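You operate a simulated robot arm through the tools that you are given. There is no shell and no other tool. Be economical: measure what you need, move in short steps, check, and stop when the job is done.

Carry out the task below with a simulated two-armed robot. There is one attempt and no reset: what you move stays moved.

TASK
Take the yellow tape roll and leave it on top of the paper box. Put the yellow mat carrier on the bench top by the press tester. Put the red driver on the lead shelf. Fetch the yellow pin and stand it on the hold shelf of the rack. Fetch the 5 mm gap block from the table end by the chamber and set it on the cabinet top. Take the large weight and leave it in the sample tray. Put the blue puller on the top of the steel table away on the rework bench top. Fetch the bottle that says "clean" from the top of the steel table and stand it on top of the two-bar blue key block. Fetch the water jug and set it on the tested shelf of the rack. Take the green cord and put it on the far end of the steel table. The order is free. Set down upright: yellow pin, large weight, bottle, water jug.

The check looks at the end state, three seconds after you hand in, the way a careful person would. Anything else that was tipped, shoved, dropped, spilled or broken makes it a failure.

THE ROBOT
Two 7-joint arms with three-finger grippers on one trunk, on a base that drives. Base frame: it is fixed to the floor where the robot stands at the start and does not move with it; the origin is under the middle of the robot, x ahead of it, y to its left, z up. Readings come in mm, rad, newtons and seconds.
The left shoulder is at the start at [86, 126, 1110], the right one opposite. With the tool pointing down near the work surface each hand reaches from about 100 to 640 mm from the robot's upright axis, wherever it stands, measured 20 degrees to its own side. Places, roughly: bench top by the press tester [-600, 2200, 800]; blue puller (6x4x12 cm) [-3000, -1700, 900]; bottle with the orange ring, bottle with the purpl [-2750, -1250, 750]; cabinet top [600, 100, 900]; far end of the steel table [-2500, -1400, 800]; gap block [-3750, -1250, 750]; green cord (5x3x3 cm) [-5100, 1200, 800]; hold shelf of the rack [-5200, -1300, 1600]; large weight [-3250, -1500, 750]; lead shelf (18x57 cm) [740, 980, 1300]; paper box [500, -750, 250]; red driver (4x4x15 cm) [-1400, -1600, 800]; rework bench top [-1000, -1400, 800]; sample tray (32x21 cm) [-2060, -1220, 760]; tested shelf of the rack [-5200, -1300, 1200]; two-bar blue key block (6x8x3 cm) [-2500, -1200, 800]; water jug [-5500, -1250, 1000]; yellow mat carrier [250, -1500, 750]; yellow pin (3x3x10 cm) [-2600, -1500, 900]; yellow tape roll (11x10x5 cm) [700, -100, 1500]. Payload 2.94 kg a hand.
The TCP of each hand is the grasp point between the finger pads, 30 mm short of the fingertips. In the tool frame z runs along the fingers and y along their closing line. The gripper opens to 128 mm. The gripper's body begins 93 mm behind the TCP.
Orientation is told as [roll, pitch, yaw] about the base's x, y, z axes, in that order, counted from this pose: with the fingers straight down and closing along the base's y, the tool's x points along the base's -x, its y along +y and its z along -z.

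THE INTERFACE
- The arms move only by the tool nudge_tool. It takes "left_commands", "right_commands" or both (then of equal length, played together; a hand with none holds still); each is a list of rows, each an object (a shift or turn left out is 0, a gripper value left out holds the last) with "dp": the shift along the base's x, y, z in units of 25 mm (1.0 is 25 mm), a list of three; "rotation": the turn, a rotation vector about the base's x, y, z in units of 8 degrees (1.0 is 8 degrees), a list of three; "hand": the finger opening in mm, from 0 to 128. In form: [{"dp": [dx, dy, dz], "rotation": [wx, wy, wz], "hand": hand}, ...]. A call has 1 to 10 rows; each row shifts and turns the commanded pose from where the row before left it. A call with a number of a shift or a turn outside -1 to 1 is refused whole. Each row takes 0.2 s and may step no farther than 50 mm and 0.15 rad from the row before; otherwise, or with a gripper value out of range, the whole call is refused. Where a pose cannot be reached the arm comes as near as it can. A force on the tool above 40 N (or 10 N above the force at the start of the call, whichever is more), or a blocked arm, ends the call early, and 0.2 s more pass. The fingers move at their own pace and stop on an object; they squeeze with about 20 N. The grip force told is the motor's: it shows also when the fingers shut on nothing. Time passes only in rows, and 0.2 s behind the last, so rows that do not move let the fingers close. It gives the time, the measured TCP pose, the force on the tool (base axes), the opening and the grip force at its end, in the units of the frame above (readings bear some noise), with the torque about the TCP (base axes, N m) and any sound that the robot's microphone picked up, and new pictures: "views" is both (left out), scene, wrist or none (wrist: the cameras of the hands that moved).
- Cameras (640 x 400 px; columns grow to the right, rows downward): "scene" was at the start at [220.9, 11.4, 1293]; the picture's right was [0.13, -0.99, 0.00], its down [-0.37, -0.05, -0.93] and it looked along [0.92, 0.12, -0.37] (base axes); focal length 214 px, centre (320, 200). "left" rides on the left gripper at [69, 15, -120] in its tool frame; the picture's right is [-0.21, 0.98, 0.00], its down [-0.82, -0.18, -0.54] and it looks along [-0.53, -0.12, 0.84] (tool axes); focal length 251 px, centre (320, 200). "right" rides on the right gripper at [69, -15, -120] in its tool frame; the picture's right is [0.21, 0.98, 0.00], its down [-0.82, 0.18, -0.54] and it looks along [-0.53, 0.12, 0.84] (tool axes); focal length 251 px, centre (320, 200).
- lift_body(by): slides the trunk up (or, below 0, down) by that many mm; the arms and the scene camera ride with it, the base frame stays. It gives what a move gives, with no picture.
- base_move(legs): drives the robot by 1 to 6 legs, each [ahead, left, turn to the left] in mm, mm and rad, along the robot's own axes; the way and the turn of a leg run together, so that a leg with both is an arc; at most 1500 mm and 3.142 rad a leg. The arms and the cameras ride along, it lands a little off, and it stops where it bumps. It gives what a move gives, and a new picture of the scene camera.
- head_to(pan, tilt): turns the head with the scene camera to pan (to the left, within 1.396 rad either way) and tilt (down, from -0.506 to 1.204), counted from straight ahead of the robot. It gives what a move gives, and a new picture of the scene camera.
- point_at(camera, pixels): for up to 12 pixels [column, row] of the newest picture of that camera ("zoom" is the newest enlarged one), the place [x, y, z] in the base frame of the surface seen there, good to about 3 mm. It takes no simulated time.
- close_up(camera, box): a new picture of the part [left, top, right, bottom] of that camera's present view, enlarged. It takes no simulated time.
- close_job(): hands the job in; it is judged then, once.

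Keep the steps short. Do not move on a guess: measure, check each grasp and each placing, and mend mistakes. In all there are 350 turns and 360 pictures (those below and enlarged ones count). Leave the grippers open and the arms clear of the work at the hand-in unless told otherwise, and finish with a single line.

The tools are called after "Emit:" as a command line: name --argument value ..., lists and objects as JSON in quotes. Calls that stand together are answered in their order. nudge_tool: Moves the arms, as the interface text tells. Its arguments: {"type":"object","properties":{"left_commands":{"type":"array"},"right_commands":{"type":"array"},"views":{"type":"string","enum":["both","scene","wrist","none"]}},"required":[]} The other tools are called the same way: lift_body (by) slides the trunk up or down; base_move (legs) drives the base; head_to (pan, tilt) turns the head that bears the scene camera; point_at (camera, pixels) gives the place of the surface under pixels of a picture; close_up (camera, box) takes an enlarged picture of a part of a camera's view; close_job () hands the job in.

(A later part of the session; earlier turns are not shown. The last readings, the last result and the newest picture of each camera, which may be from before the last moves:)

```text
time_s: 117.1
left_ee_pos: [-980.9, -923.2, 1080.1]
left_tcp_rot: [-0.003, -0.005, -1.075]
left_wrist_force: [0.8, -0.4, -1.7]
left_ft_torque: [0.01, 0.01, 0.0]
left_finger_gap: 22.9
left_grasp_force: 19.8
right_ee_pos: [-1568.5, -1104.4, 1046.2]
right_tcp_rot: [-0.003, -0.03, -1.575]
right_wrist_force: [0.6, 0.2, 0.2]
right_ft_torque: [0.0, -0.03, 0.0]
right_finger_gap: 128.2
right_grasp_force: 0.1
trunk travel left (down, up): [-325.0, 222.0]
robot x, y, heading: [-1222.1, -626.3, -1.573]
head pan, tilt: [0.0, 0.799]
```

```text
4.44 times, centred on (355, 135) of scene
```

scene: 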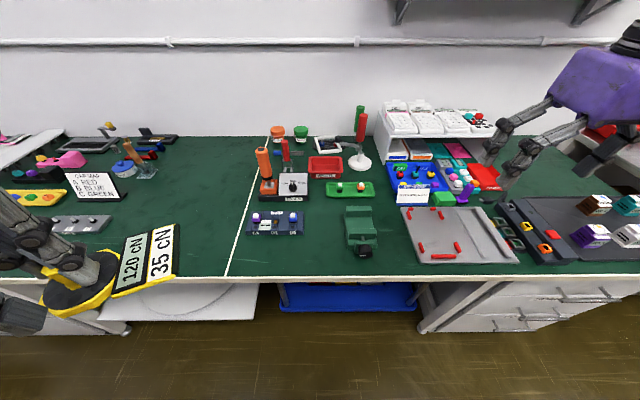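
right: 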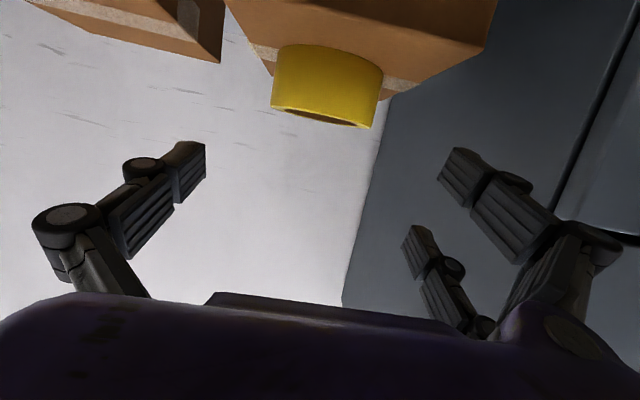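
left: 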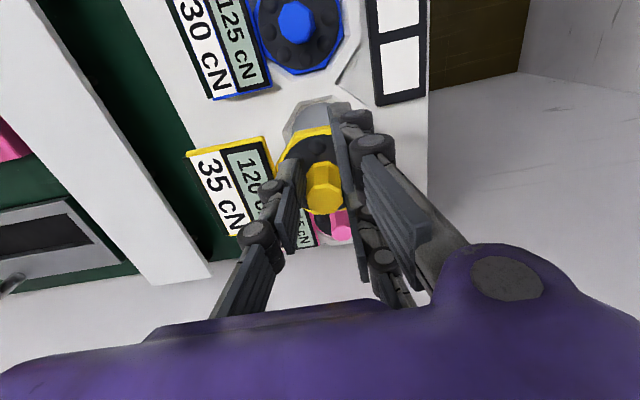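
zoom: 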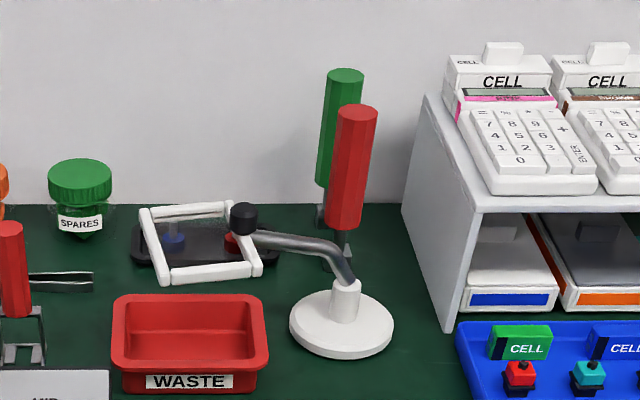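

The red driver stands upright at about (−1387,−1626), handle z 805–905. I check neighbours: the shelf side, CELL boxes, lamp arm, and its shaft/holder.

Emit:
point_at --camera "zoom" --pixels '[[430, 100], [405, 200], [462, 200], [455, 110], [455, 70], [490, 75], [340, 245], [358, 115], [345, 215], [243, 215], [300, 245], [345, 290]]'

Emit:
close_up --camera "scene" --box '[335, 100, 385, 170]'

```text
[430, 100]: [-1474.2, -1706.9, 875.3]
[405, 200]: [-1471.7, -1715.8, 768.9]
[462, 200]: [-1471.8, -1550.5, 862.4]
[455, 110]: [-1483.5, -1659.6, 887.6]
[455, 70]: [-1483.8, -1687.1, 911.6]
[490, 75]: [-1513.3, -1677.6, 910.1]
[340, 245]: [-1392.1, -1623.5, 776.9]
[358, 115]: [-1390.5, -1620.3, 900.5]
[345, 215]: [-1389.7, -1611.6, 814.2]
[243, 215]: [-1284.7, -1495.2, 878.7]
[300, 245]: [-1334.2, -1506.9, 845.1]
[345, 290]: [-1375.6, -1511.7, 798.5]
```

```text
5.71 times, centred on (360, 135) of scene
```

zoom: 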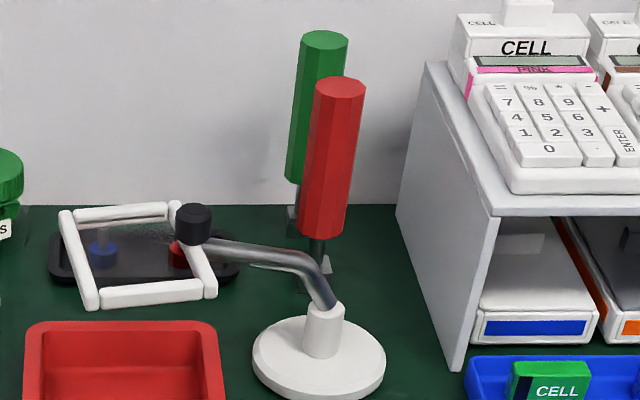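

Emit:
point_at --camera "scene" --pixels '[[345, 290], [345, 308], [290, 300], [410, 300], [430, 325], [345, 278], [200, 300], [120, 325]]'

```text
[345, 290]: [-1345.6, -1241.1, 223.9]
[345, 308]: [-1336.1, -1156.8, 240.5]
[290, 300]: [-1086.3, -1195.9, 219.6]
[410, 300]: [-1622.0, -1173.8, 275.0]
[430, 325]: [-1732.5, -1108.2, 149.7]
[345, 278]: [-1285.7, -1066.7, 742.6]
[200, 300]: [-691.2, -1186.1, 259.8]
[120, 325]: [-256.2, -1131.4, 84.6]
```

Room is fine (cart front at y≈−1150). Drive in, turn so the right shoulder leads.

Emit:
base_move --legs '[[165, -10, 0], [0, 0, 0.5]]'

```text
time_s: 119.9
left_ee_pos: [-879.0, -939.1, 1081.1]
left_tcp_rot: [-0.001, -0.003, -0.576]
left_wrist_force: [0.1, 0.8, -1.8]
left_ft_torque: [0.04, -0.01, -0.03]
left_finger_gap: 22.5
left_grasp_force: 20.2
right_ee_pos: [-1307.6, -1379.2, 1046.3]
right_tcp_rot: [-0.001, -0.029, -1.078]
right_wrist_force: [-0.4, 0.0, 0.0]
right_ft_torque: [0.01, 0.02, -0.02]
right_finger_gap: 128.2
right_grasp_force: 0.1
trunk travel left (down, up): [-325.0, 222.0]
robot x, y, heading: [-1228.4, -788.3, -1.082]
head pan, tilt: [0.0, 0.799]
```

scene: 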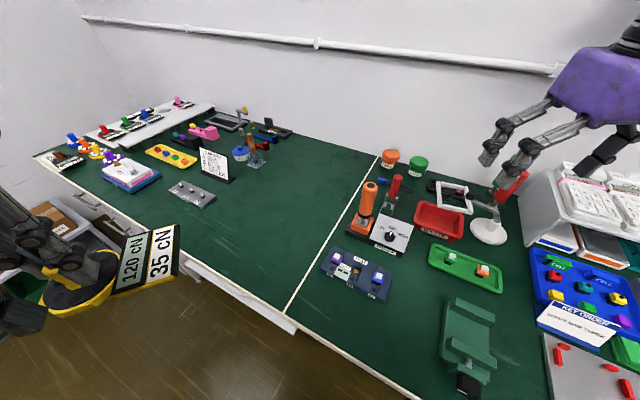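

Right hand: yaw to approach direction, begin tilting, opening 75.

Emit:
nudge_tool --right_commands '[{"dp": [-0.4, 0, 0], "rotation": [0, 0, -0.825], "hand": 75}, {"dp": [-0.4, 0, 0], "rotation": [0, 0, -0.825]}, {"dp": [-0.4, 0, 0], "rotation": [0, 0, -0.825]}, {"dp": [-0.4, 0, 0], "rotation": [0, 0, -0.825]}, {"dp": [-0.4, 0, 0], "rotation": [0, 0, -0.825]}, {"dp": [-0.4, 0, 0], "rotation": [0, 0, -0.825]}, {"dp": [0, 0, -0.3], "rotation": [-0.92, 0.187, 0]}, {"dp": [0, -0.5, -0.3], "rotation": [-0.92, 0.187, 0]}, {"dp": [0, -0.5, -0.3], "rotation": [-0.92, 0.187, 0]}, {"dp": [0, -0.5, -0.3], "rotation": [-0.92, 0.187, 0]}]' --views "none"

Emit:
nudge_tool --right_commands '[{"dp": [0, -0.5, -0.5], "rotation": [-0.92, 0.187, 0]}, {"dp": [0, -0.5, -0.5], "rotation": [-0.92, 0.187, 0]}, {"dp": [0, -0.5, -0.5], "rotation": [-0.92, 0.187, 0]}, {"dp": [0, -0.5, -0.5], "rotation": [-0.92, 0.187, 0]}]'

```text
time_s: 122.1
left_ee_pos: [-879.0, -937.7, 1080.9]
left_tcp_rot: [-0.004, -0.005, -0.576]
left_wrist_force: [-0.7, -0.2, -1.7]
left_ft_torque: [0.0, -0.01, -0.04]
left_finger_gap: 22.7
left_grasp_force: 20.3
right_ee_pos: [-1367.6, -1415.4, 1016.4]
right_tcp_rot: [-0.004, -0.555, -1.768]
right_wrist_force: [0.2, 0.6, 0.1]
right_ft_torque: [0.01, 0.01, 0.03]
right_finger_gap: 75.0
right_grasp_force: 0.1
trunk travel left (down, up): [-325.0, 222.0]
robot x, y, heading: [-1229.8, -793.2, -1.073]
head pan, tilt: [0.0, 0.799]
```

```text
time_s: 123.1
left_ee_pos: [-879.7, -938.8, 1080.5]
left_tcp_rot: [-0.003, -0.004, -0.576]
left_wrist_force: [0.6, 0.5, -1.9]
left_ft_torque: [0.0, 0.02, -0.01]
left_finger_gap: 22.7
left_grasp_force: 20.0
right_ee_pos: [-1367.2, -1465.5, 965.3]
right_tcp_rot: [-0.007, -1.08, -1.763]
right_wrist_force: [0.5, -0.5, -0.3]
right_ft_torque: [0.0, 0.01, -0.02]
right_finger_gap: 74.9
right_grasp_force: 0.2
trunk travel left (down, up): [-325.0, 222.0]
robot x, y, heading: [-1230.1, -792.7, -1.08]
head pan, tilt: [0.0, 0.799]
```

scene: 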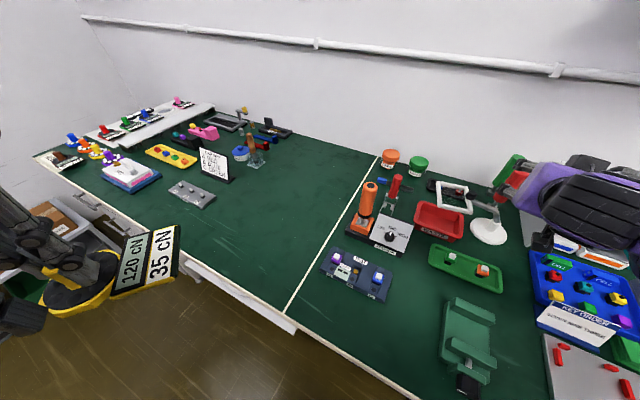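
right: 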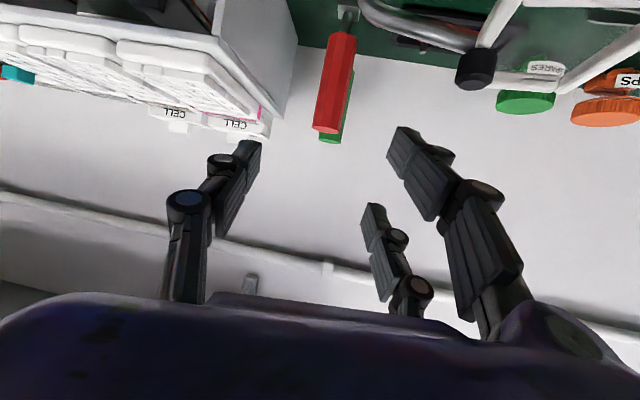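

Emit:
point_at --camera "right" --pixels '[[335, 80], [330, 125], [318, 110], [350, 90], [245, 150], [393, 140], [372, 212], [475, 70], [270, 130]]'

```text
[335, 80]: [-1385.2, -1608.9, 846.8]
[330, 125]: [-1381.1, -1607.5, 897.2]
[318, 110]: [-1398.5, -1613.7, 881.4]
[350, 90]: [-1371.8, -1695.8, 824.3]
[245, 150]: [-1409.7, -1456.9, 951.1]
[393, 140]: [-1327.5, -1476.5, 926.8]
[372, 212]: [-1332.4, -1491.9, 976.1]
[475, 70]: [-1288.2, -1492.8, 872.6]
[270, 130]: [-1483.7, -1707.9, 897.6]
```

Handle centre ≈(−1386,−1622). Advance to TCP (−1386,−1619,870).

Emit:
nudge_tool --right_commands '[{"dp": [-0.1, -0.9, -0.5]}, {"dp": [-0.1, -0.9, -0.5]}, {"dp": [-0.1, -0.9, -0.5]}, {"dp": [-0.12, -0.9, -0.6]}, {"dp": [-0.12, -0.9, -0.6]}, {"dp": [-0.12, -0.9, -0.6]}, {"dp": [-0.12, -0.78, -0.5]}]'

```text
time_s: 124.7
left_ee_pos: [-878.9, -938.1, 1079.7]
left_tcp_rot: [-0.003, -0.006, -0.577]
left_wrist_force: [1.6, 0.3, -0.9]
left_ft_torque: [0.03, 0.0, 0.04]
left_finger_gap: 22.6
left_grasp_force: 19.8
right_ee_pos: [-1388.5, -1621.1, 871.7]
right_tcp_rot: [-0.01, -1.079, -1.762]
right_wrist_force: [0.1, 0.0, -0.3]
right_ft_torque: [0.02, 0.0, -0.01]
right_finger_gap: 74.9
right_grasp_force: 0.1
trunk travel left (down, up): [-325.0, 222.0]
robot x, y, heading: [-1231.6, -787.5, -1.075]
head pan, tilt: [0.0, 0.799]
```

scene: 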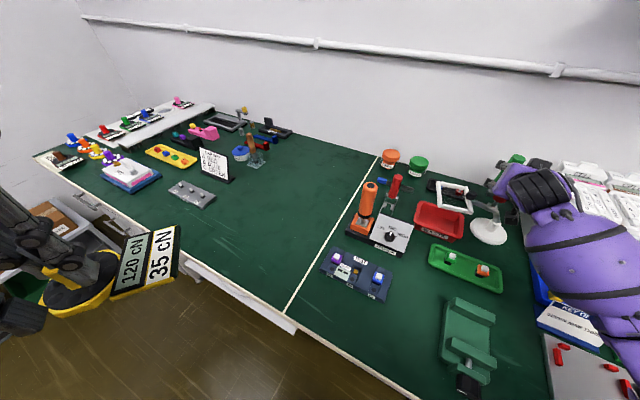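
right: 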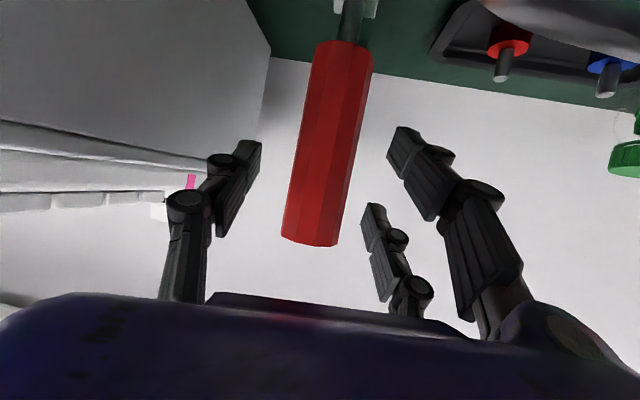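

Emit:
nudge_tool --right_commands '[{"hand": 15}, {"hand": 15}, {"hand": 15}]' --views "wrist"

```text
time_s: 125.5
left_ee_pos: [-879.5, -938.4, 1080.6]
left_tcp_rot: [-0.003, -0.006, -0.576]
left_wrist_force: [0.0, 0.0, -0.4]
left_ft_torque: [0.05, 0.02, 0.0]
left_finger_gap: 22.6
left_grasp_force: 20.3
right_ee_pos: [-1387.9, -1620.8, 871.3]
right_tcp_rot: [-0.009, -1.08, -1.763]
right_wrist_force: [0.0, -1.2, 0.9]
right_ft_torque: [-0.16, -0.08, 0.03]
right_finger_gap: 31.6
right_grasp_force: 20.1
trunk travel left (down, up): [-325.0, 222.0]
robot x, y, heading: [-1229.5, -788.6, -1.074]
head pan, tilt: [0.0, 0.799]
```

right: 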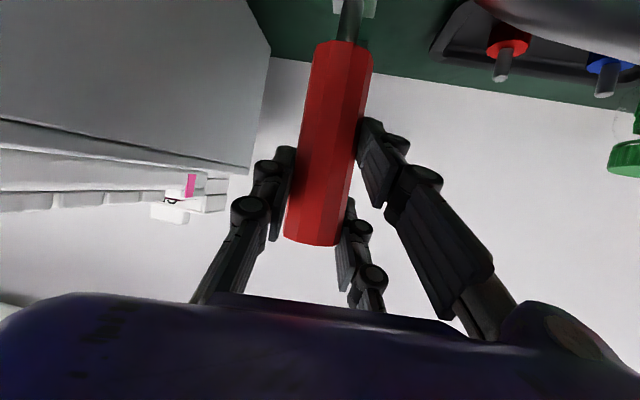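

Held at 31.6 mm. Lift straight up.

Emit:
nudge_tool --right_commands '[{"dp": [0, 0, 0.5]}, {"dp": [0, 0, 0.8]}, {"dp": [0, 0, 1]}, {"dp": [0, 0, 1]}, {"dp": [0, 0, 1]}]'

```text
time_s: 126.7
left_ee_pos: [-879.0, -937.8, 1080.0]
left_tcp_rot: [-0.003, -0.007, -0.575]
left_wrist_force: [0.0, 0.3, -0.9]
left_ft_torque: [0.07, 0.01, -0.02]
left_finger_gap: 22.6
left_grasp_force: 20.0
right_ee_pos: [-1386.8, -1620.3, 978.7]
right_tcp_rot: [-0.009, -1.077, -1.762]
right_wrist_force: [0.2, -0.4, -1.4]
right_ft_torque: [0.01, -0.01, -0.02]
right_finger_gap: 31.5
right_grasp_force: 19.9
trunk travel left (down, up): [-325.0, 222.0]
robot x, y, heading: [-1234.0, -792.5, -1.081]
head pan, tilt: [0.0, 0.799]
```

scene: 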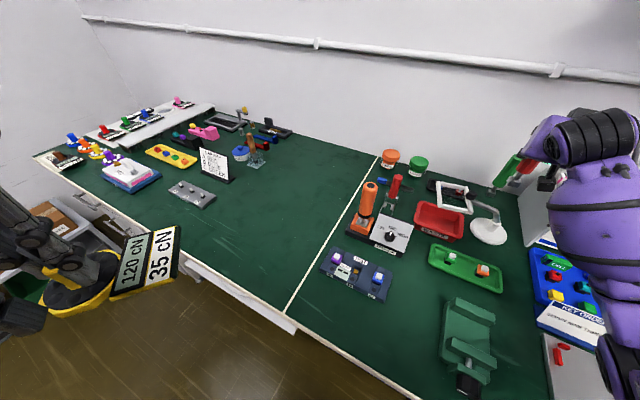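
right: 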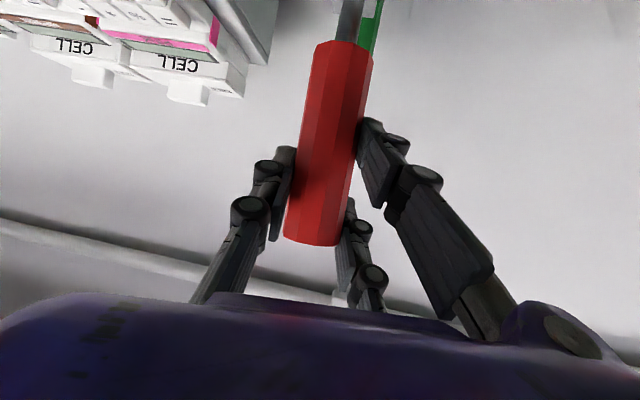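

Driver free. Raise and retract the right hand.

Emit:
nudge_tool --right_commands '[{"dp": [0, 0, 1]}, {"dp": [0, 0.5, 1]}, {"dp": [0.1, 1, 1]}, {"dp": [0.2, 1, 0.5]}, {"dp": [0.2, 1, 0]}, {"dp": [0.2, 1, 0]}, {"dp": [0.2, 1, 0]}, {"dp": [0.2, 1, 0]}, {"dp": [0.2, 1, 0]}, {"dp": [0.2, 1, 0]}]' --views "none"

Emit:
base_move --legs '[[-350, 0, 0], [0, 0, 1.08]]'

Emit:
head_to --pan 0.8 --tilt 0.35

```text
time_s: 128.9
left_ee_pos: [-877.9, -940.7, 1079.8]
left_tcp_rot: [-0.004, -0.006, -0.578]
left_wrist_force: [0.5, -0.2, -1.4]
left_ft_torque: [0.05, 0.03, 0.05]
left_finger_gap: 22.7
left_grasp_force: 20.4
right_ee_pos: [-1366.6, -1438.8, 1067.7]
right_tcp_rot: [-0.008, -1.089, -1.781]
right_wrist_force: [0.3, -1.4, -1.2]
right_ft_torque: [0.04, -0.01, 0.01]
right_finger_gap: 31.7
right_grasp_force: 19.9
right hand out of reach, approached as far as the arm can: row 9, 10
trunk travel left (down, up): [-325.0, 222.0]
robot x, y, heading: [-1231.9, -789.4, -1.077]
head pan, tilt: [0.0, 0.799]
```

```text
time_s: 133.9
left_ee_pos: [-1097.3, -245.9, 1079.9]
left_tcp_rot: [-0.004, -0.006, 0.497]
left_wrist_force: [0.1, 0.2, -1.7]
left_ft_torque: [-0.02, -0.01, 0.0]
left_finger_gap: 22.6
left_grasp_force: 20.1
right_ee_pos: [-891.3, -914.2, 1067.9]
right_tcp_rot: [-0.007, -1.091, -0.712]
right_wrist_force: [-0.4, -0.4, -0.5]
right_ft_torque: [-0.03, 0.03, 0.02]
right_finger_gap: 31.5
right_grasp_force: 19.8
trunk travel left (down, up): [-325.0, 222.0]
robot x, y, heading: [-1397.6, -487.8, -0.006]
head pan, tilt: [0.0, 0.799]
```

scene: 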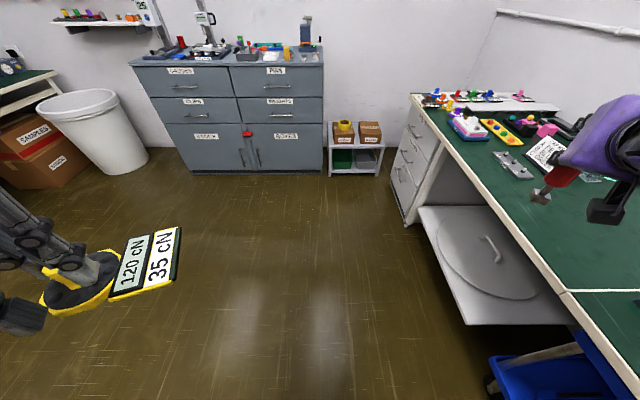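

```text
time_s: 135.0
left_ee_pos: [-1097.1, -246.6, 1079.2]
left_tcp_rot: [-0.003, -0.005, 0.497]
left_wrist_force: [0.1, 0.2, -1.2]
left_ft_torque: [-0.02, 0.01, 0.03]
left_finger_gap: 22.4
left_grasp_force: 19.9
right_ee_pos: [-892.0, -914.4, 1068.5]
right_tcp_rot: [-0.008, -1.091, -0.713]
right_wrist_force: [0.9, 0.4, -0.7]
right_ft_torque: [0.01, 0.01, -0.02]
right_finger_gap: 31.4
right_grasp_force: 19.5
trunk travel left (down, up): [-325.0, 222.0]
robot x, y, heading: [-1393.2, -481.0, -0.007]
head pan, tilt: [0.799, 0.351]
```

scene: 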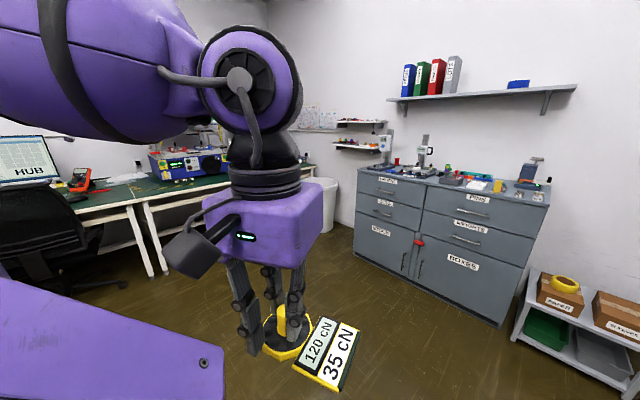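

Open floor. Drive toward the press-tester bench (facing +y at x≈−600).

Emit:
base_move --legs '[[0, 0, 1.575], [0, -800, 0], [1350, 0, 0]]'

Emit:
head_to --pan 0.0 --tilt 0.3

```text
time_s: 152.7
left_ee_pos: [-815.8, 1162.1, 1080.6]
left_tcp_rot: [-0.004, -0.006, 2.06]
left_wrist_force: [0.2, 0.5, -1.4]
left_ft_torque: [0.0, -0.01, -0.03]
left_finger_gap: 22.2
left_grasp_force: 20.1
right_ee_pos: [-146.6, 1362.6, 1069.8]
right_tcp_rot: [-0.007, -1.089, 0.849]
right_wrist_force: [0.4, -0.7, -1.3]
right_ft_torque: [0.01, 0.02, -0.03]
right_finger_gap: 31.2
right_grasp_force: 19.7
trunk travel left (down, up): [-325.0, 222.0]
robot x, y, heading: [-578.9, 865.0, 1.554]
head pan, tilt: [0.799, 0.351]
```

scene: 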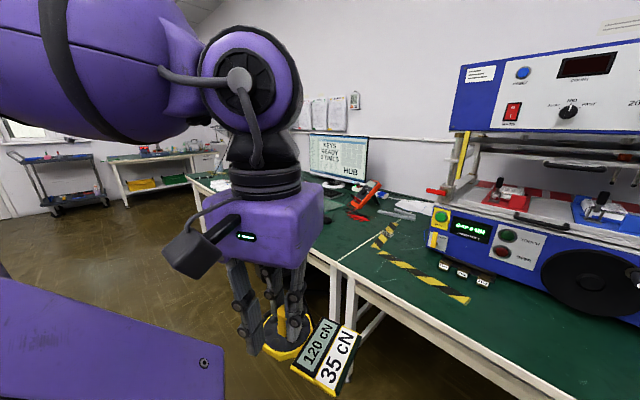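

```text
time_s: 153.8
left_ee_pos: [-816.0, 1161.6, 1079.9]
left_tcp_rot: [-0.005, -0.005, 2.06]
left_wrist_force: [0.1, 0.6, -2.4]
left_ft_torque: [-0.04, -0.02, -0.01]
left_finger_gap: 22.1
left_grasp_force: 19.9
right_ee_pos: [-147.2, 1363.5, 1069.4]
right_tcp_rot: [-0.008, -1.092, 0.852]
right_wrist_force: [-0.1, 0.3, -1.1]
right_ft_torque: [0.01, 0.02, 0.01]
right_finger_gap: 31.1
right_grasp_force: 19.8
trunk travel left (down, up): [-325.0, 222.0]
robot x, y, heading: [-580.4, 863.0, 1.559]
head pan, tilt: [0.0, 0.3]
```

scene: 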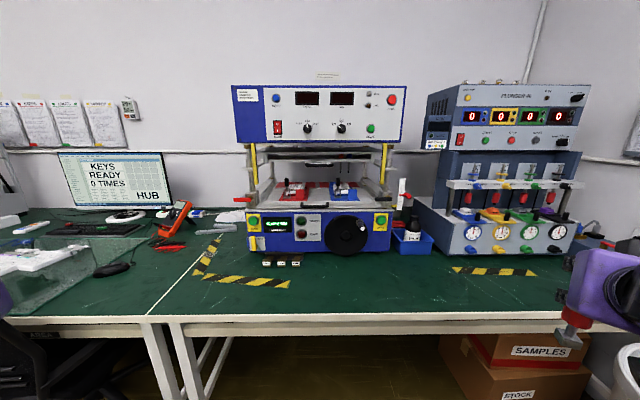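

Emit:
close_up --camera "scene" --box '[190, 70, 430, 320]'

Emit:
close_up --camera "scene" --box '[390, 70, 640, 320]'

Emit:
point_at --camera "scene" --pixels '[[320, 230], [260, 250], [500, 230], [245, 280], [350, 285], [400, 290], [350, 315], [490, 272], [280, 262], [200, 300], [420, 265], [450, 300]]'

```text
1.60 times, centred on (310, 195) of scene
```

zoom: 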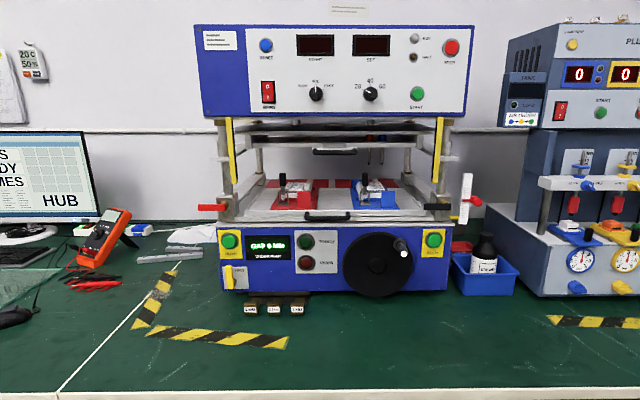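

```text
1.60 times, centred on (515, 195) of scene
```

zoom: 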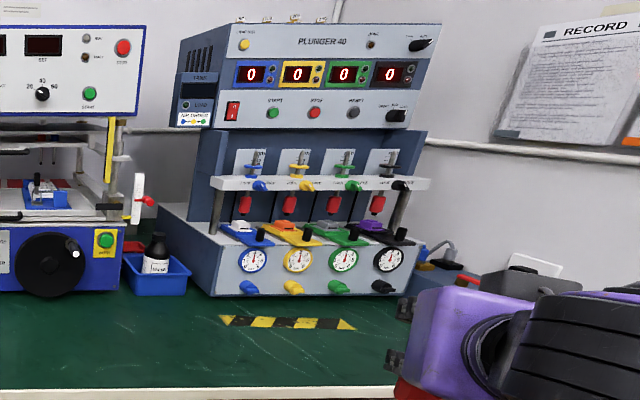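

```text
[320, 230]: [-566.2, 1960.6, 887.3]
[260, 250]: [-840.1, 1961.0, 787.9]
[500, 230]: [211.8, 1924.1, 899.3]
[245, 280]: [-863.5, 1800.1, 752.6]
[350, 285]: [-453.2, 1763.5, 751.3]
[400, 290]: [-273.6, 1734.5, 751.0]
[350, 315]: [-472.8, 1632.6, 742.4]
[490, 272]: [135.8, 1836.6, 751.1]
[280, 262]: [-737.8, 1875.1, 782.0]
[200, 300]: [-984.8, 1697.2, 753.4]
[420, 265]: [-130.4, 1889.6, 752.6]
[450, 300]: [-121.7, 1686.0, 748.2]
```

Left machine (x −850..−250) is the press tester; the right is PLUNGER 40. Free bench area in front at ≈(−480,1780), z 751. Drive closer with a slight right turn to keep the right hand clear.

Emit:
base_move --legs '[[0, 0, -0.36], [330, 160, 0]]'

Emit:
nudge_tool --left_commands '[{"dp": [0.9, 0.9, 0]}, {"dp": [0.9, 0.9, 0]}, {"dp": [0.9, 0.9, 0]}, {"dp": [0.9, 0.9, 0]}, {"dp": [0.8, 0.9, -0.5]}, {"dp": [0.8, 0.9, -0.5]}, {"dp": [0.8, 0.9, -0.5]}, {"dp": [0.8, 0.9, -0.5]}]'

```text
time_s: 157.2
left_ee_pos: [-727.3, 1590.2, 1080.6]
left_tcp_rot: [-0.003, -0.006, 1.701]
left_wrist_force: [0.6, 0.8, -0.9]
left_ft_torque: [-0.04, 0.01, -0.01]
left_finger_gap: 22.2
left_grasp_force: 20.3
right_ee_pos: [-29.4, 1543.6, 1068.8]
right_tcp_rot: [-0.007, -1.091, 0.495]
right_wrist_force: [0.0, -0.5, -0.4]
right_ft_torque: [0.0, 0.02, 0.04]
right_finger_gap: 31.1
right_grasp_force: 20.0
trunk travel left (down, up): [-325.0, 222.0]
robot x, y, heading: [-612.0, 1225.7, 1.198]
head pan, tilt: [0.0, 0.3]
```

scene: 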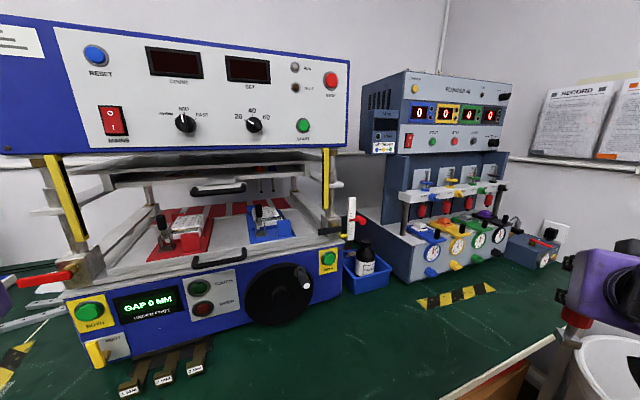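

```text
time_s: 159.0
left_ee_pos: [-556.9, 1771.1, 1028.4]
left_tcp_rot: [-0.005, -0.004, 1.703]
left_wrist_force: [-0.6, 1.1, -2.1]
left_ft_torque: [-0.02, -0.03, 0.0]
left_finger_gap: 22.5
left_grasp_force: 19.5
right_ee_pos: [-28.7, 1545.9, 1067.7]
right_tcp_rot: [-0.009, -1.088, 0.494]
right_wrist_force: [-0.1, 2.0, -1.2]
right_ft_torque: [-0.02, 0.01, -0.05]
right_finger_gap: 31.3
right_grasp_force: 20.4
trunk travel left (down, up): [-325.0, 222.0]
robot x, y, heading: [-607.2, 1227.2, 1.203]
head pan, tilt: [0.0, 0.3]
```

scene: 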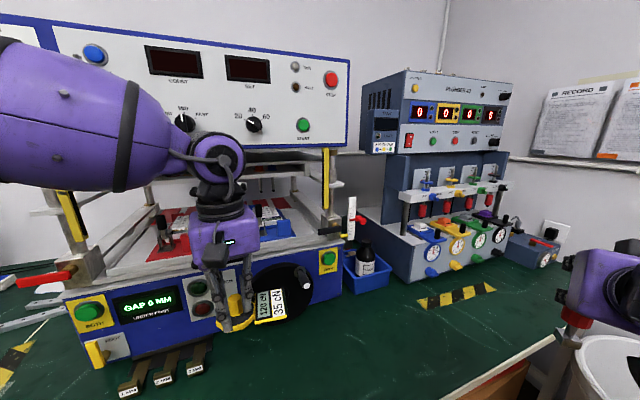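
left: 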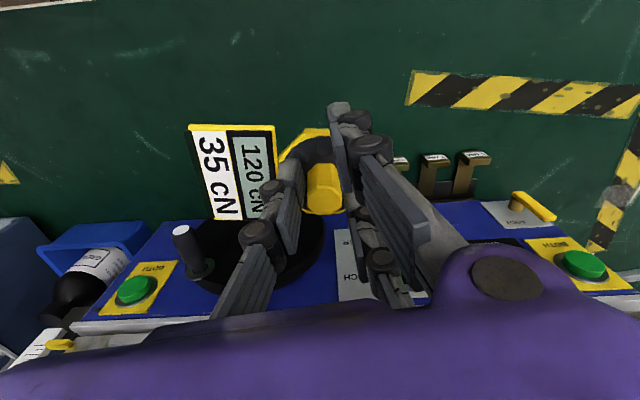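

Emit:
nudge_tool --left_commands '[{"dp": [0.6, -0.2, -1]}, {"dp": [0.6, -0.2, -1]}, {"dp": [0.6, -0.2, -1]}, {"dp": [0.6, -0.1, -1]}, {"dp": [0, 0, -1]}, {"dp": [0, 0, -1]}, {"dp": [0, 0, -1]}, {"dp": [0, 0, -0.8]}, {"dp": [0, 0, -0.4]}]' --views "wrist"

```text
time_s: 161.0
left_ee_pos: [-533.8, 1771.1, 847.2]
left_tcp_rot: [-0.003, -0.005, 1.701]
left_wrist_force: [0.0, 0.7, -1.8]
left_ft_torque: [-0.03, 0.01, -0.01]
left_finger_gap: 22.2
left_grasp_force: 19.8
left hand out of reach, approached as far as the arm can: row 4, 5, 6, 7, 8, 9
right_ee_pos: [-29.9, 1543.5, 1069.1]
right_tcp_rot: [-0.006, -1.09, 0.493]
right_wrist_force: [0.9, 0.0, -1.4]
right_ft_torque: [-0.03, 0.02, 0.0]
right_finger_gap: 31.1
right_grasp_force: 20.1
trunk travel left (down, up): [-325.0, 222.0]
robot x, y, heading: [-608.0, 1228.7, 1.201]
head pan, tilt: [0.0, 0.3]
```

left: 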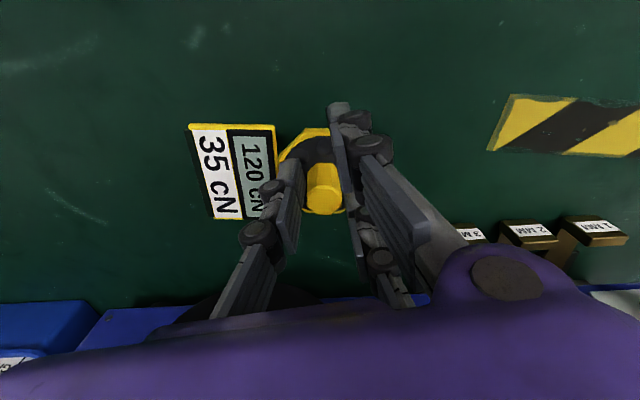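

Good spot here; slightly nearer and then down.

Emit:
nudge_tool --left_commands '[{"dp": [-0.3, -1, 0]}, {"dp": [0, -0.5, -0.6]}, {"dp": [0, 0, -0.5]}, {"dp": [0, 0, -0.4]}, {"dp": [0, 0, -0.2]}, {"dp": [0, 0, -0.2]}]' --views "wrist"

```text
time_s: 162.4
left_ee_pos: [-540.5, 1733.2, 805.2]
left_tcp_rot: [-0.006, -0.005, 1.702]
left_wrist_force: [-0.3, -0.8, -2.1]
left_ft_torque: [-0.02, 0.0, 0.01]
left_finger_gap: 22.3
left_grasp_force: 20.4
left hand out of reach, approached as far as the arm can: row 6
right_ee_pos: [-28.7, 1543.3, 1069.7]
right_tcp_rot: [-0.007, -1.091, 0.494]
right_wrist_force: [-0.3, 0.4, -0.9]
right_ft_torque: [0.0, 0.01, 0.03]
right_finger_gap: 31.3
right_grasp_force: 20.1
trunk travel left (down, up): [-325.0, 222.0]
robot x, y, heading: [-605.3, 1230.1, 1.198]
head pan, tilt: [0.0, 0.3]
```

left: 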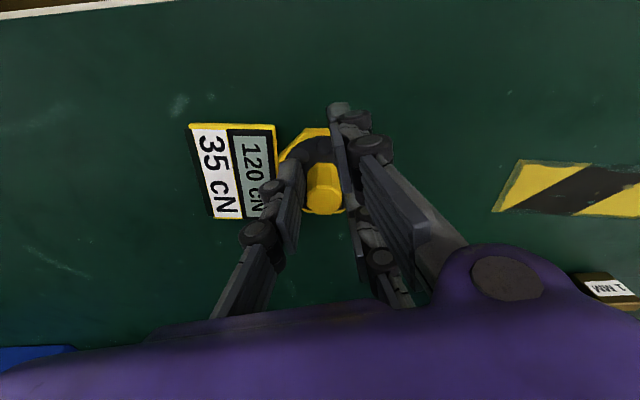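

At the arm's limit; I lower the trunk a few mm until contact.

Emit:
lift_body --by -6

Emit:
close_up --camera "left" --box '[170, 90, 400, 240]'

```text
time_s: 163.0
left_ee_pos: [-541.4, 1732.9, 800.7]
left_tcp_rot: [-0.006, -0.008, 1.704]
left_wrist_force: [-5.0, 1.0, 23.9]
left_ft_torque: [0.31, 0.22, 0.1]
left_finger_gap: 23.0
left_grasp_force: 19.6
right_ee_pos: [-30.3, 1541.7, 1063.3]
right_tcp_rot: [-0.005, -1.09, 0.492]
right_wrist_force: [0.7, 0.3, -1.6]
right_ft_torque: [-0.01, 0.01, 0.04]
right_finger_gap: 30.9
right_grasp_force: 19.9
trunk travel left (down, up): [-319.0, 228.0]
robot x, y, heading: [-610.9, 1230.0, 1.203]
head pan, tilt: [0.0, 0.3]
```

```text
2.67 times, centred on (285, 165) of left
```

zoom: 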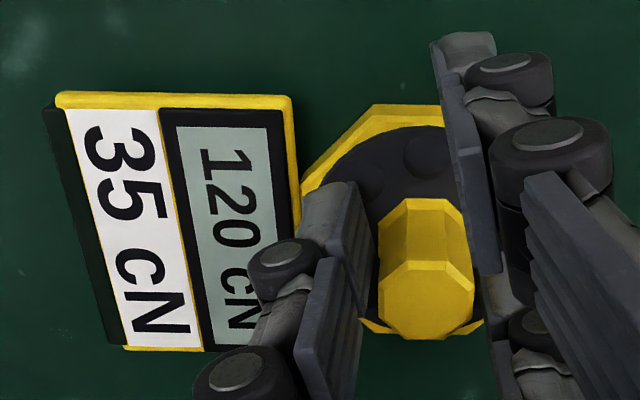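

Contact (24 N). Release and rise.

Emit:
nudge_tool --left_commands '[{"dp": [0, 0, 0.05], "hand": 42}, {"hand": 42}, {"dp": [0, 0, 0.6]}, {"dp": [0, 0, 1]}, {"dp": [0, -0.5, 1]}, {"dp": [0, -1, 1]}, {"dp": [-0.5, -1, 1]}, {"dp": [-0.5, -1, 1]}, {"dp": [-0.5, -1, 1]}, {"dp": [-0.5, -1, 1]}]'

```text
time_s: 165.2
left_ee_pos: [-592.8, 1593.3, 991.2]
left_tcp_rot: [-0.003, -0.007, 1.702]
left_wrist_force: [0.0, 0.0, -0.8]
left_ft_torque: [0.04, 0.0, -0.05]
left_finger_gap: 42.0
left_grasp_force: 0.1
right_ee_pos: [-29.0, 1543.5, 1063.5]
right_tcp_rot: [-0.004, -1.089, 0.492]
right_wrist_force: [0.4, 0.2, -1.0]
right_ft_torque: [-0.02, -0.02, 0.06]
right_finger_gap: 31.0
right_grasp_force: 19.6
trunk travel left (down, up): [-319.0, 228.0]
robot x, y, heading: [-609.1, 1224.4, 1.201]
head pan, tilt: [0.0, 0.3]
```

scene: 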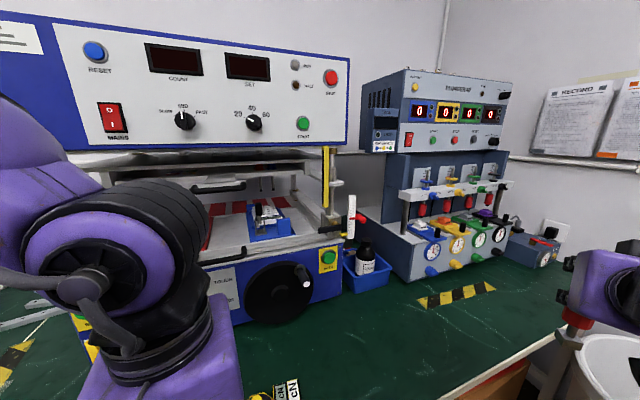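
left: 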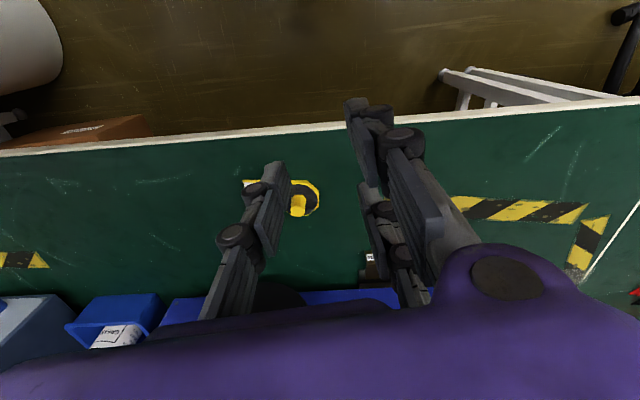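

Carrier stands on the bench. Now back off, turn to face the lead shelf wall (+x).

Emit:
base_move --legs '[[-250, 0, 0], [0, 0, -1.2]]'

Emit:
head_to --pan 0.0 --tilt 0.2

Emit:
close_up --camera "scene" --box '[220, 80, 480, 280]'

```text
time_s: 170.0
left_ee_pos: [-352.6, 1110.8, 991.1]
left_tcp_rot: [-0.002, -0.007, 0.505]
left_wrist_force: [-0.5, -0.8, -0.4]
left_ft_torque: [0.04, -0.04, -0.02]
left_finger_gap: 41.9
left_grasp_force: 0.0
right_ee_pos: [-194.0, 569.6, 1063.2]
right_tcp_rot: [-0.007, -1.091, -0.701]
right_wrist_force: [-0.3, -0.3, -1.1]
right_ft_torque: [-0.02, -0.01, 0.02]
right_finger_gap: 31.0
right_grasp_force: 20.3
trunk travel left (down, up): [-319.0, 228.0]
robot x, y, heading: [-696.1, 995.8, 0.006]
head pan, tilt: [0.0, 0.3]
```

scene: 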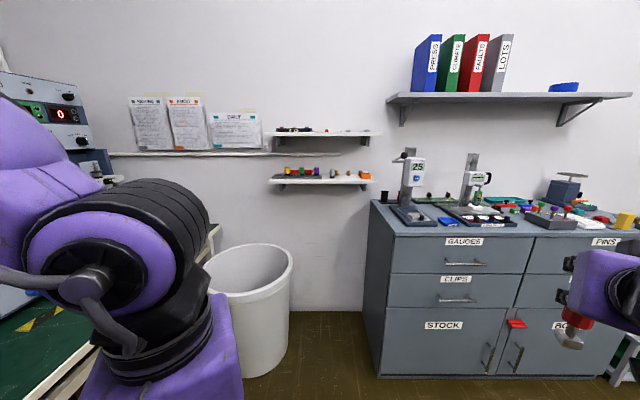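

```text
time_s: 170.7
left_ee_pos: [-352.9, 1111.2, 991.6]
left_tcp_rot: [-0.004, -0.005, 0.506]
left_wrist_force: [-0.1, -1.0, 0.1]
left_ft_torque: [-0.02, -0.01, 0.01]
left_finger_gap: 42.0
left_grasp_force: 0.0
right_ee_pos: [-194.1, 570.2, 1062.5]
right_tcp_rot: [-0.008, -1.089, -0.701]
right_wrist_force: [-0.1, 0.2, -1.0]
right_ft_torque: [0.02, -0.01, -0.01]
right_finger_gap: 31.0
right_grasp_force: 20.1
trunk travel left (down, up): [-319.0, 228.0]
robot x, y, heading: [-700.6, 993.2, 0.001]
head pan, tilt: [0.0, 0.201]
```

scene: 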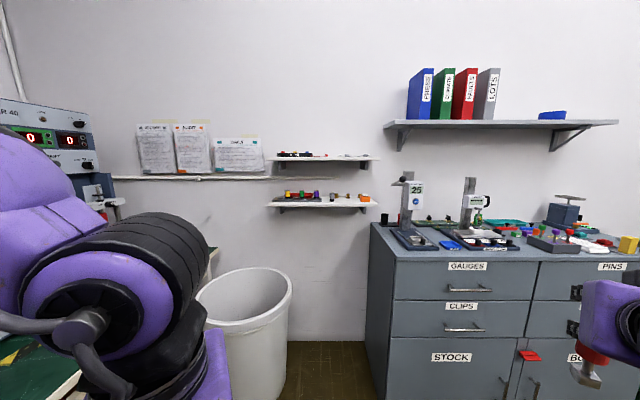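

```text
2.00 times, centred on (350, 180) of scene
```

zoom: 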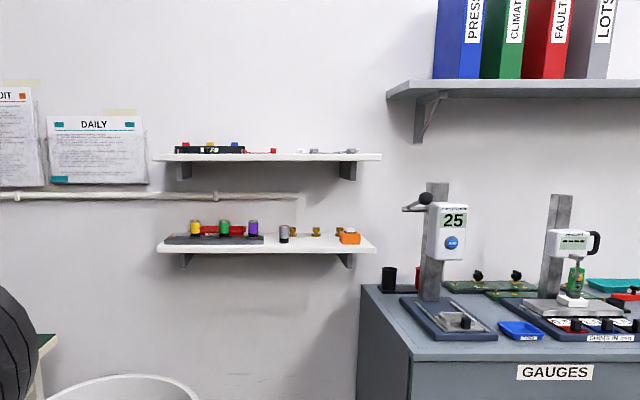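

Emit:
point_at --camera "zoom" --pixels '[[160, 158], [270, 158], [375, 156], [290, 154], [165, 248], [370, 246], [345, 152], [272, 151], [210, 149], [365, 240]]'

Emit:
point_at --camera "scene" --pixels '[[250, 285], [200, 300], [290, 275], [260, 390], [370, 260], [280, 390]]'

```text
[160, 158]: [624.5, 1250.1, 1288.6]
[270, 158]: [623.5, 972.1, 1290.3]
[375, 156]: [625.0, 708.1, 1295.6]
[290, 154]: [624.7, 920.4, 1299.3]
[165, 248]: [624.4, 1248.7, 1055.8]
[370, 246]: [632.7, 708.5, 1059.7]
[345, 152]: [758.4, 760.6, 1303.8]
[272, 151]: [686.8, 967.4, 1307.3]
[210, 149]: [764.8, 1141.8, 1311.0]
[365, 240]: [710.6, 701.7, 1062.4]
```

```text
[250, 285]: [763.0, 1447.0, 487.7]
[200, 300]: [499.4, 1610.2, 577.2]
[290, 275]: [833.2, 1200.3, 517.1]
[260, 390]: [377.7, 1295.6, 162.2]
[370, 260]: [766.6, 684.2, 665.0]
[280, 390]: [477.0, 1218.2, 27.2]
```

The upper shelf (front x=624, z≈1300, y 700–1255) is the 18×57 lead shelf. Raise trunk and go closer to see its top.

Emit:
lift_body --by 225

Emit:
base_move --legs '[[550, 0, 0]]'

Emit:
head_to --pan 0.0 --tilt 0.25

Emit:
close_up --camera "scene" --box '[200, 180, 460, 300]'

```text
time_s: 173.0
left_ee_pos: [-350.8, 1110.8, 1215.8]
left_tcp_rot: [-0.003, -0.003, 0.508]
left_wrist_force: [0.2, 0.2, 0.3]
left_ft_torque: [0.05, 0.04, 0.03]
left_finger_gap: 42.2
left_grasp_force: 0.1
right_ee_pos: [-193.1, 568.8, 1285.2]
right_tcp_rot: [-0.013, -1.087, -0.699]
right_wrist_force: [-0.5, -0.2, -0.4]
right_ft_torque: [-0.01, -0.01, 0.0]
right_finger_gap: 31.4
right_grasp_force: 19.8
trunk travel left (down, up): [-544.0, 3.0]
robot x, y, heading: [-700.6, 993.6, 0.0]
head pan, tilt: [0.0, 0.201]
```

```text
time_s: 176.2
left_ee_pos: [192.3, 1114.9, 1216.6]
left_tcp_rot: [-0.003, -0.008, 0.511]
left_wrist_force: [-0.2, 0.1, 0.5]
left_ft_torque: [0.02, -0.02, 0.0]
left_finger_gap: 41.8
left_grasp_force: 0.2
right_ee_pos: [350.3, 573.3, 1288.3]
right_tcp_rot: [-0.005, -1.092, -0.698]
right_wrist_force: [0.4, 0.9, -0.3]
right_ft_torque: [-0.02, 0.0, -0.03]
right_finger_gap: 31.2
right_grasp_force: 20.0
trunk travel left (down, up): [-544.0, 3.0]
robot x, y, heading: [-159.3, 999.6, 0.009]
head pan, tilt: [0.0, 0.201]
```

scene: 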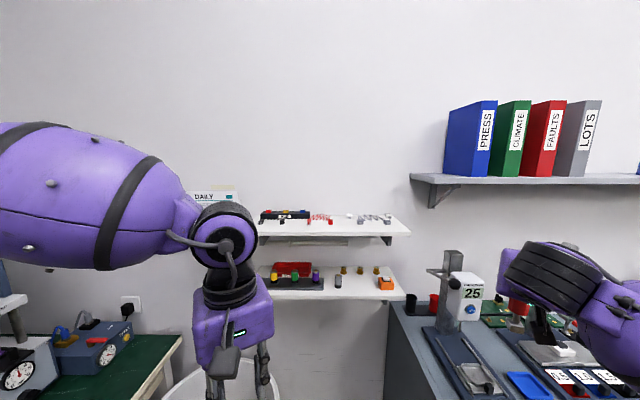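

```text
time_s: 176.8
left_ee_pos: [192.5, 1113.7, 1216.5]
left_tcp_rot: [-0.003, -0.006, 0.508]
left_wrist_force: [-0.3, 0.2, -0.5]
left_ft_torque: [0.0, 0.02, -0.05]
left_finger_gap: 42.1
left_grasp_force: 0.0
right_ee_pos: [352.2, 573.6, 1289.1]
right_tcp_rot: [-0.008, -1.089, -0.699]
right_wrist_force: [0.1, -0.3, -1.3]
right_ft_torque: [0.0, 0.03, 0.03]
right_finger_gap: 31.3
right_grasp_force: 19.9
trunk travel left (down, up): [-544.0, 3.0]
robot x, y, heading: [-154.6, 993.3, 0.007]
head pan, tilt: [0.0, 0.25]
```

scene: 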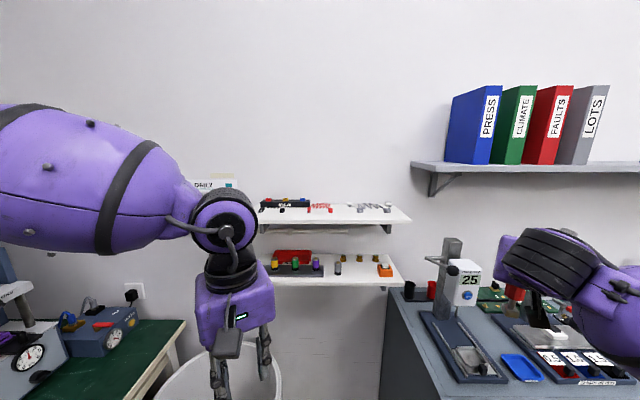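

```text
2.46 times, centred on (330, 240) of scene
```

zoom: 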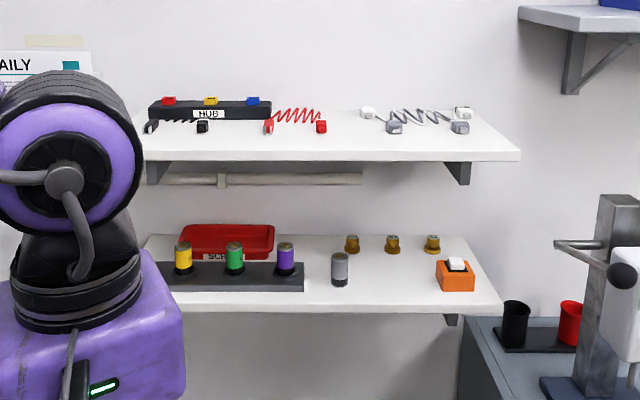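

Emit:
point_at --camera "zoom" --pixels '[[395, 133], [460, 133], [320, 133], [203, 132], [350, 150], [490, 150], [508, 150], [472, 118], [480, 115], [350, 135]]'

```text
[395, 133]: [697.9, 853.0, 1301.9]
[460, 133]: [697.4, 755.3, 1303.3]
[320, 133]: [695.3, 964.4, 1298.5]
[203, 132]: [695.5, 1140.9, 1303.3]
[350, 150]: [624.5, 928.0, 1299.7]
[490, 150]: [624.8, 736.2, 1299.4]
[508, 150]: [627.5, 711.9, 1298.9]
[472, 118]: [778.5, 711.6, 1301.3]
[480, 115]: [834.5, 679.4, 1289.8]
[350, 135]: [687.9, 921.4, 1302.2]
```

Free strip on the shelf: x 624–692. I'll lay the driver along y there. First rotate the hand (yaw 0.7, then 120° turn) in free space.

Emit:
nudge_tool --right_commands '[{"dp": [-0.3, 0.8, 0.4], "rotation": [0, 0, 0.836]}, {"dp": [-0.3, 0.8, 0.4], "rotation": [0, 0, 0.836]}, {"dp": [-0.3, 0.8, 0.4], "rotation": [0, 0, 0.836]}, {"dp": [-0.3, 0.8, 0.4], "rotation": [0, 0, 0.836]}, {"dp": [-0.3, 0.8, 0.4], "rotation": [0, 0, 0.836]}, {"dp": [-0.3, 0.8, 0.4], "rotation": [0, 0, 0.836]}, {"dp": [0, 0.2, 0.2], "rotation": [0.54, 0.54, -0.54]}, {"dp": [0, 0.2, 0.2], "rotation": [0.54, 0.54, -0.54]}, {"dp": [0, 0.2, 0.2], "rotation": [0.54, 0.54, -0.54]}, {"dp": [0, 0.2, 0.2], "rotation": [0.54, 0.54, -0.54]}]'

```text
time_s: 179.0
left_ee_pos: [192.7, 1115.7, 1215.6]
left_tcp_rot: [-0.004, -0.004, 0.51]
left_wrist_force: [0.1, -0.2, 0.2]
left_ft_torque: [-0.01, 0.04, 0.01]
left_finger_gap: 42.1
left_grasp_force: 0.1
right_ee_pos: [307.1, 713.8, 1367.0]
right_tcp_rot: [0.322, -0.712, -0.569]
right_wrist_force: [0.1, 0.7, -0.7]
right_ft_torque: [-0.03, 0.02, 0.0]
right_finger_gap: 31.1
right_grasp_force: 19.7
trunk travel left (down, up): [-544.0, 3.0]
robot x, y, heading: [-159.9, 996.9, 0.007]
head pan, tilt: [0.0, 0.25]
```

scene: 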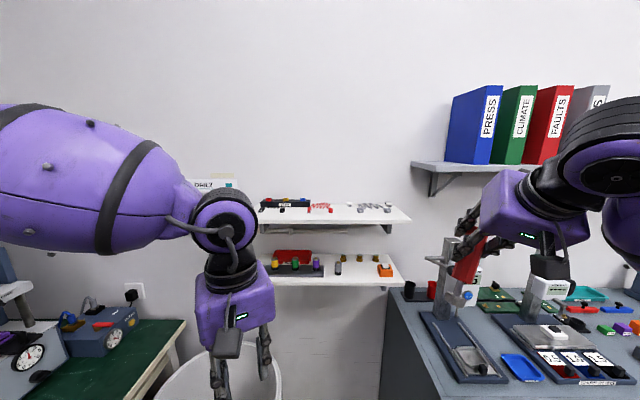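
right: 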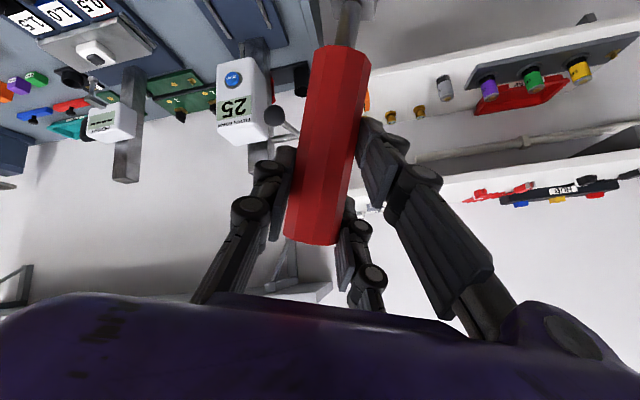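

Going well. Continue the rotation (remaining 12 rows).

Emit:
nudge_tool --right_commands '[{"dp": [0, 0.2, 0.2], "rotation": [0.54, 0.54, -0.54]}, {"dp": [0, 0.2, 0.2], "rotation": [0.54, 0.54, -0.54]}, {"dp": [0, 0.2, 0.2], "rotation": [0.54, 0.54, -0.54]}, {"dp": [0, 0.2, 0.2], "rotation": [0.54, 0.54, -0.54]}, {"dp": [0, 0.2, 0], "rotation": [0.54, 0.54, -0.54]}, {"dp": [0, 0.2, 0], "rotation": [0.54, 0.54, -0.54]}, {"dp": [0, 0.2, 0], "rotation": [0.54, 0.54, -0.54]}, {"dp": [0, 0.2, 0], "rotation": [0.54, 0.54, -0.54]}, {"dp": [0, 0.2, 0], "rotation": [0.54, 0.54, -0.54]}, {"dp": [0, 0.2, 0], "rotation": [0.54, 0.54, -0.54]}]'

```text
time_s: 181.2
left_ee_pos: [192.2, 1113.8, 1216.6]
left_tcp_rot: [-0.003, -0.004, 0.511]
left_wrist_force: [0.0, 0.7, -0.5]
left_ft_torque: [0.02, 0.02, -0.01]
left_finger_gap: 41.9
left_grasp_force: 0.1
right_ee_pos: [307.4, 762.8, 1387.2]
right_tcp_rot: [0.141, 0.311, -1.36]
right_wrist_force: [0.0, 0.1, -1.8]
right_ft_torque: [-0.02, 0.0, 0.02]
right_finger_gap: 31.5
right_grasp_force: 19.4
trunk travel left (down, up): [-544.0, 3.0]
robot x, y, heading: [-154.4, 996.2, 0.013]
head pan, tilt: [0.0, 0.25]
```

scene: 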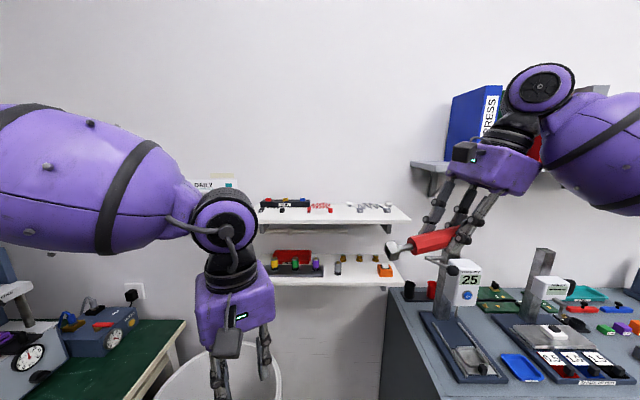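
right: 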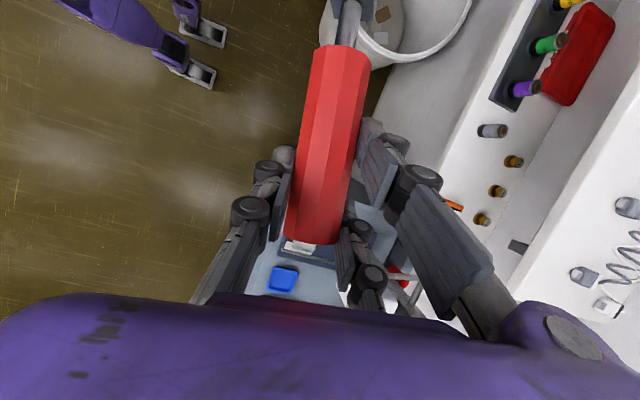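

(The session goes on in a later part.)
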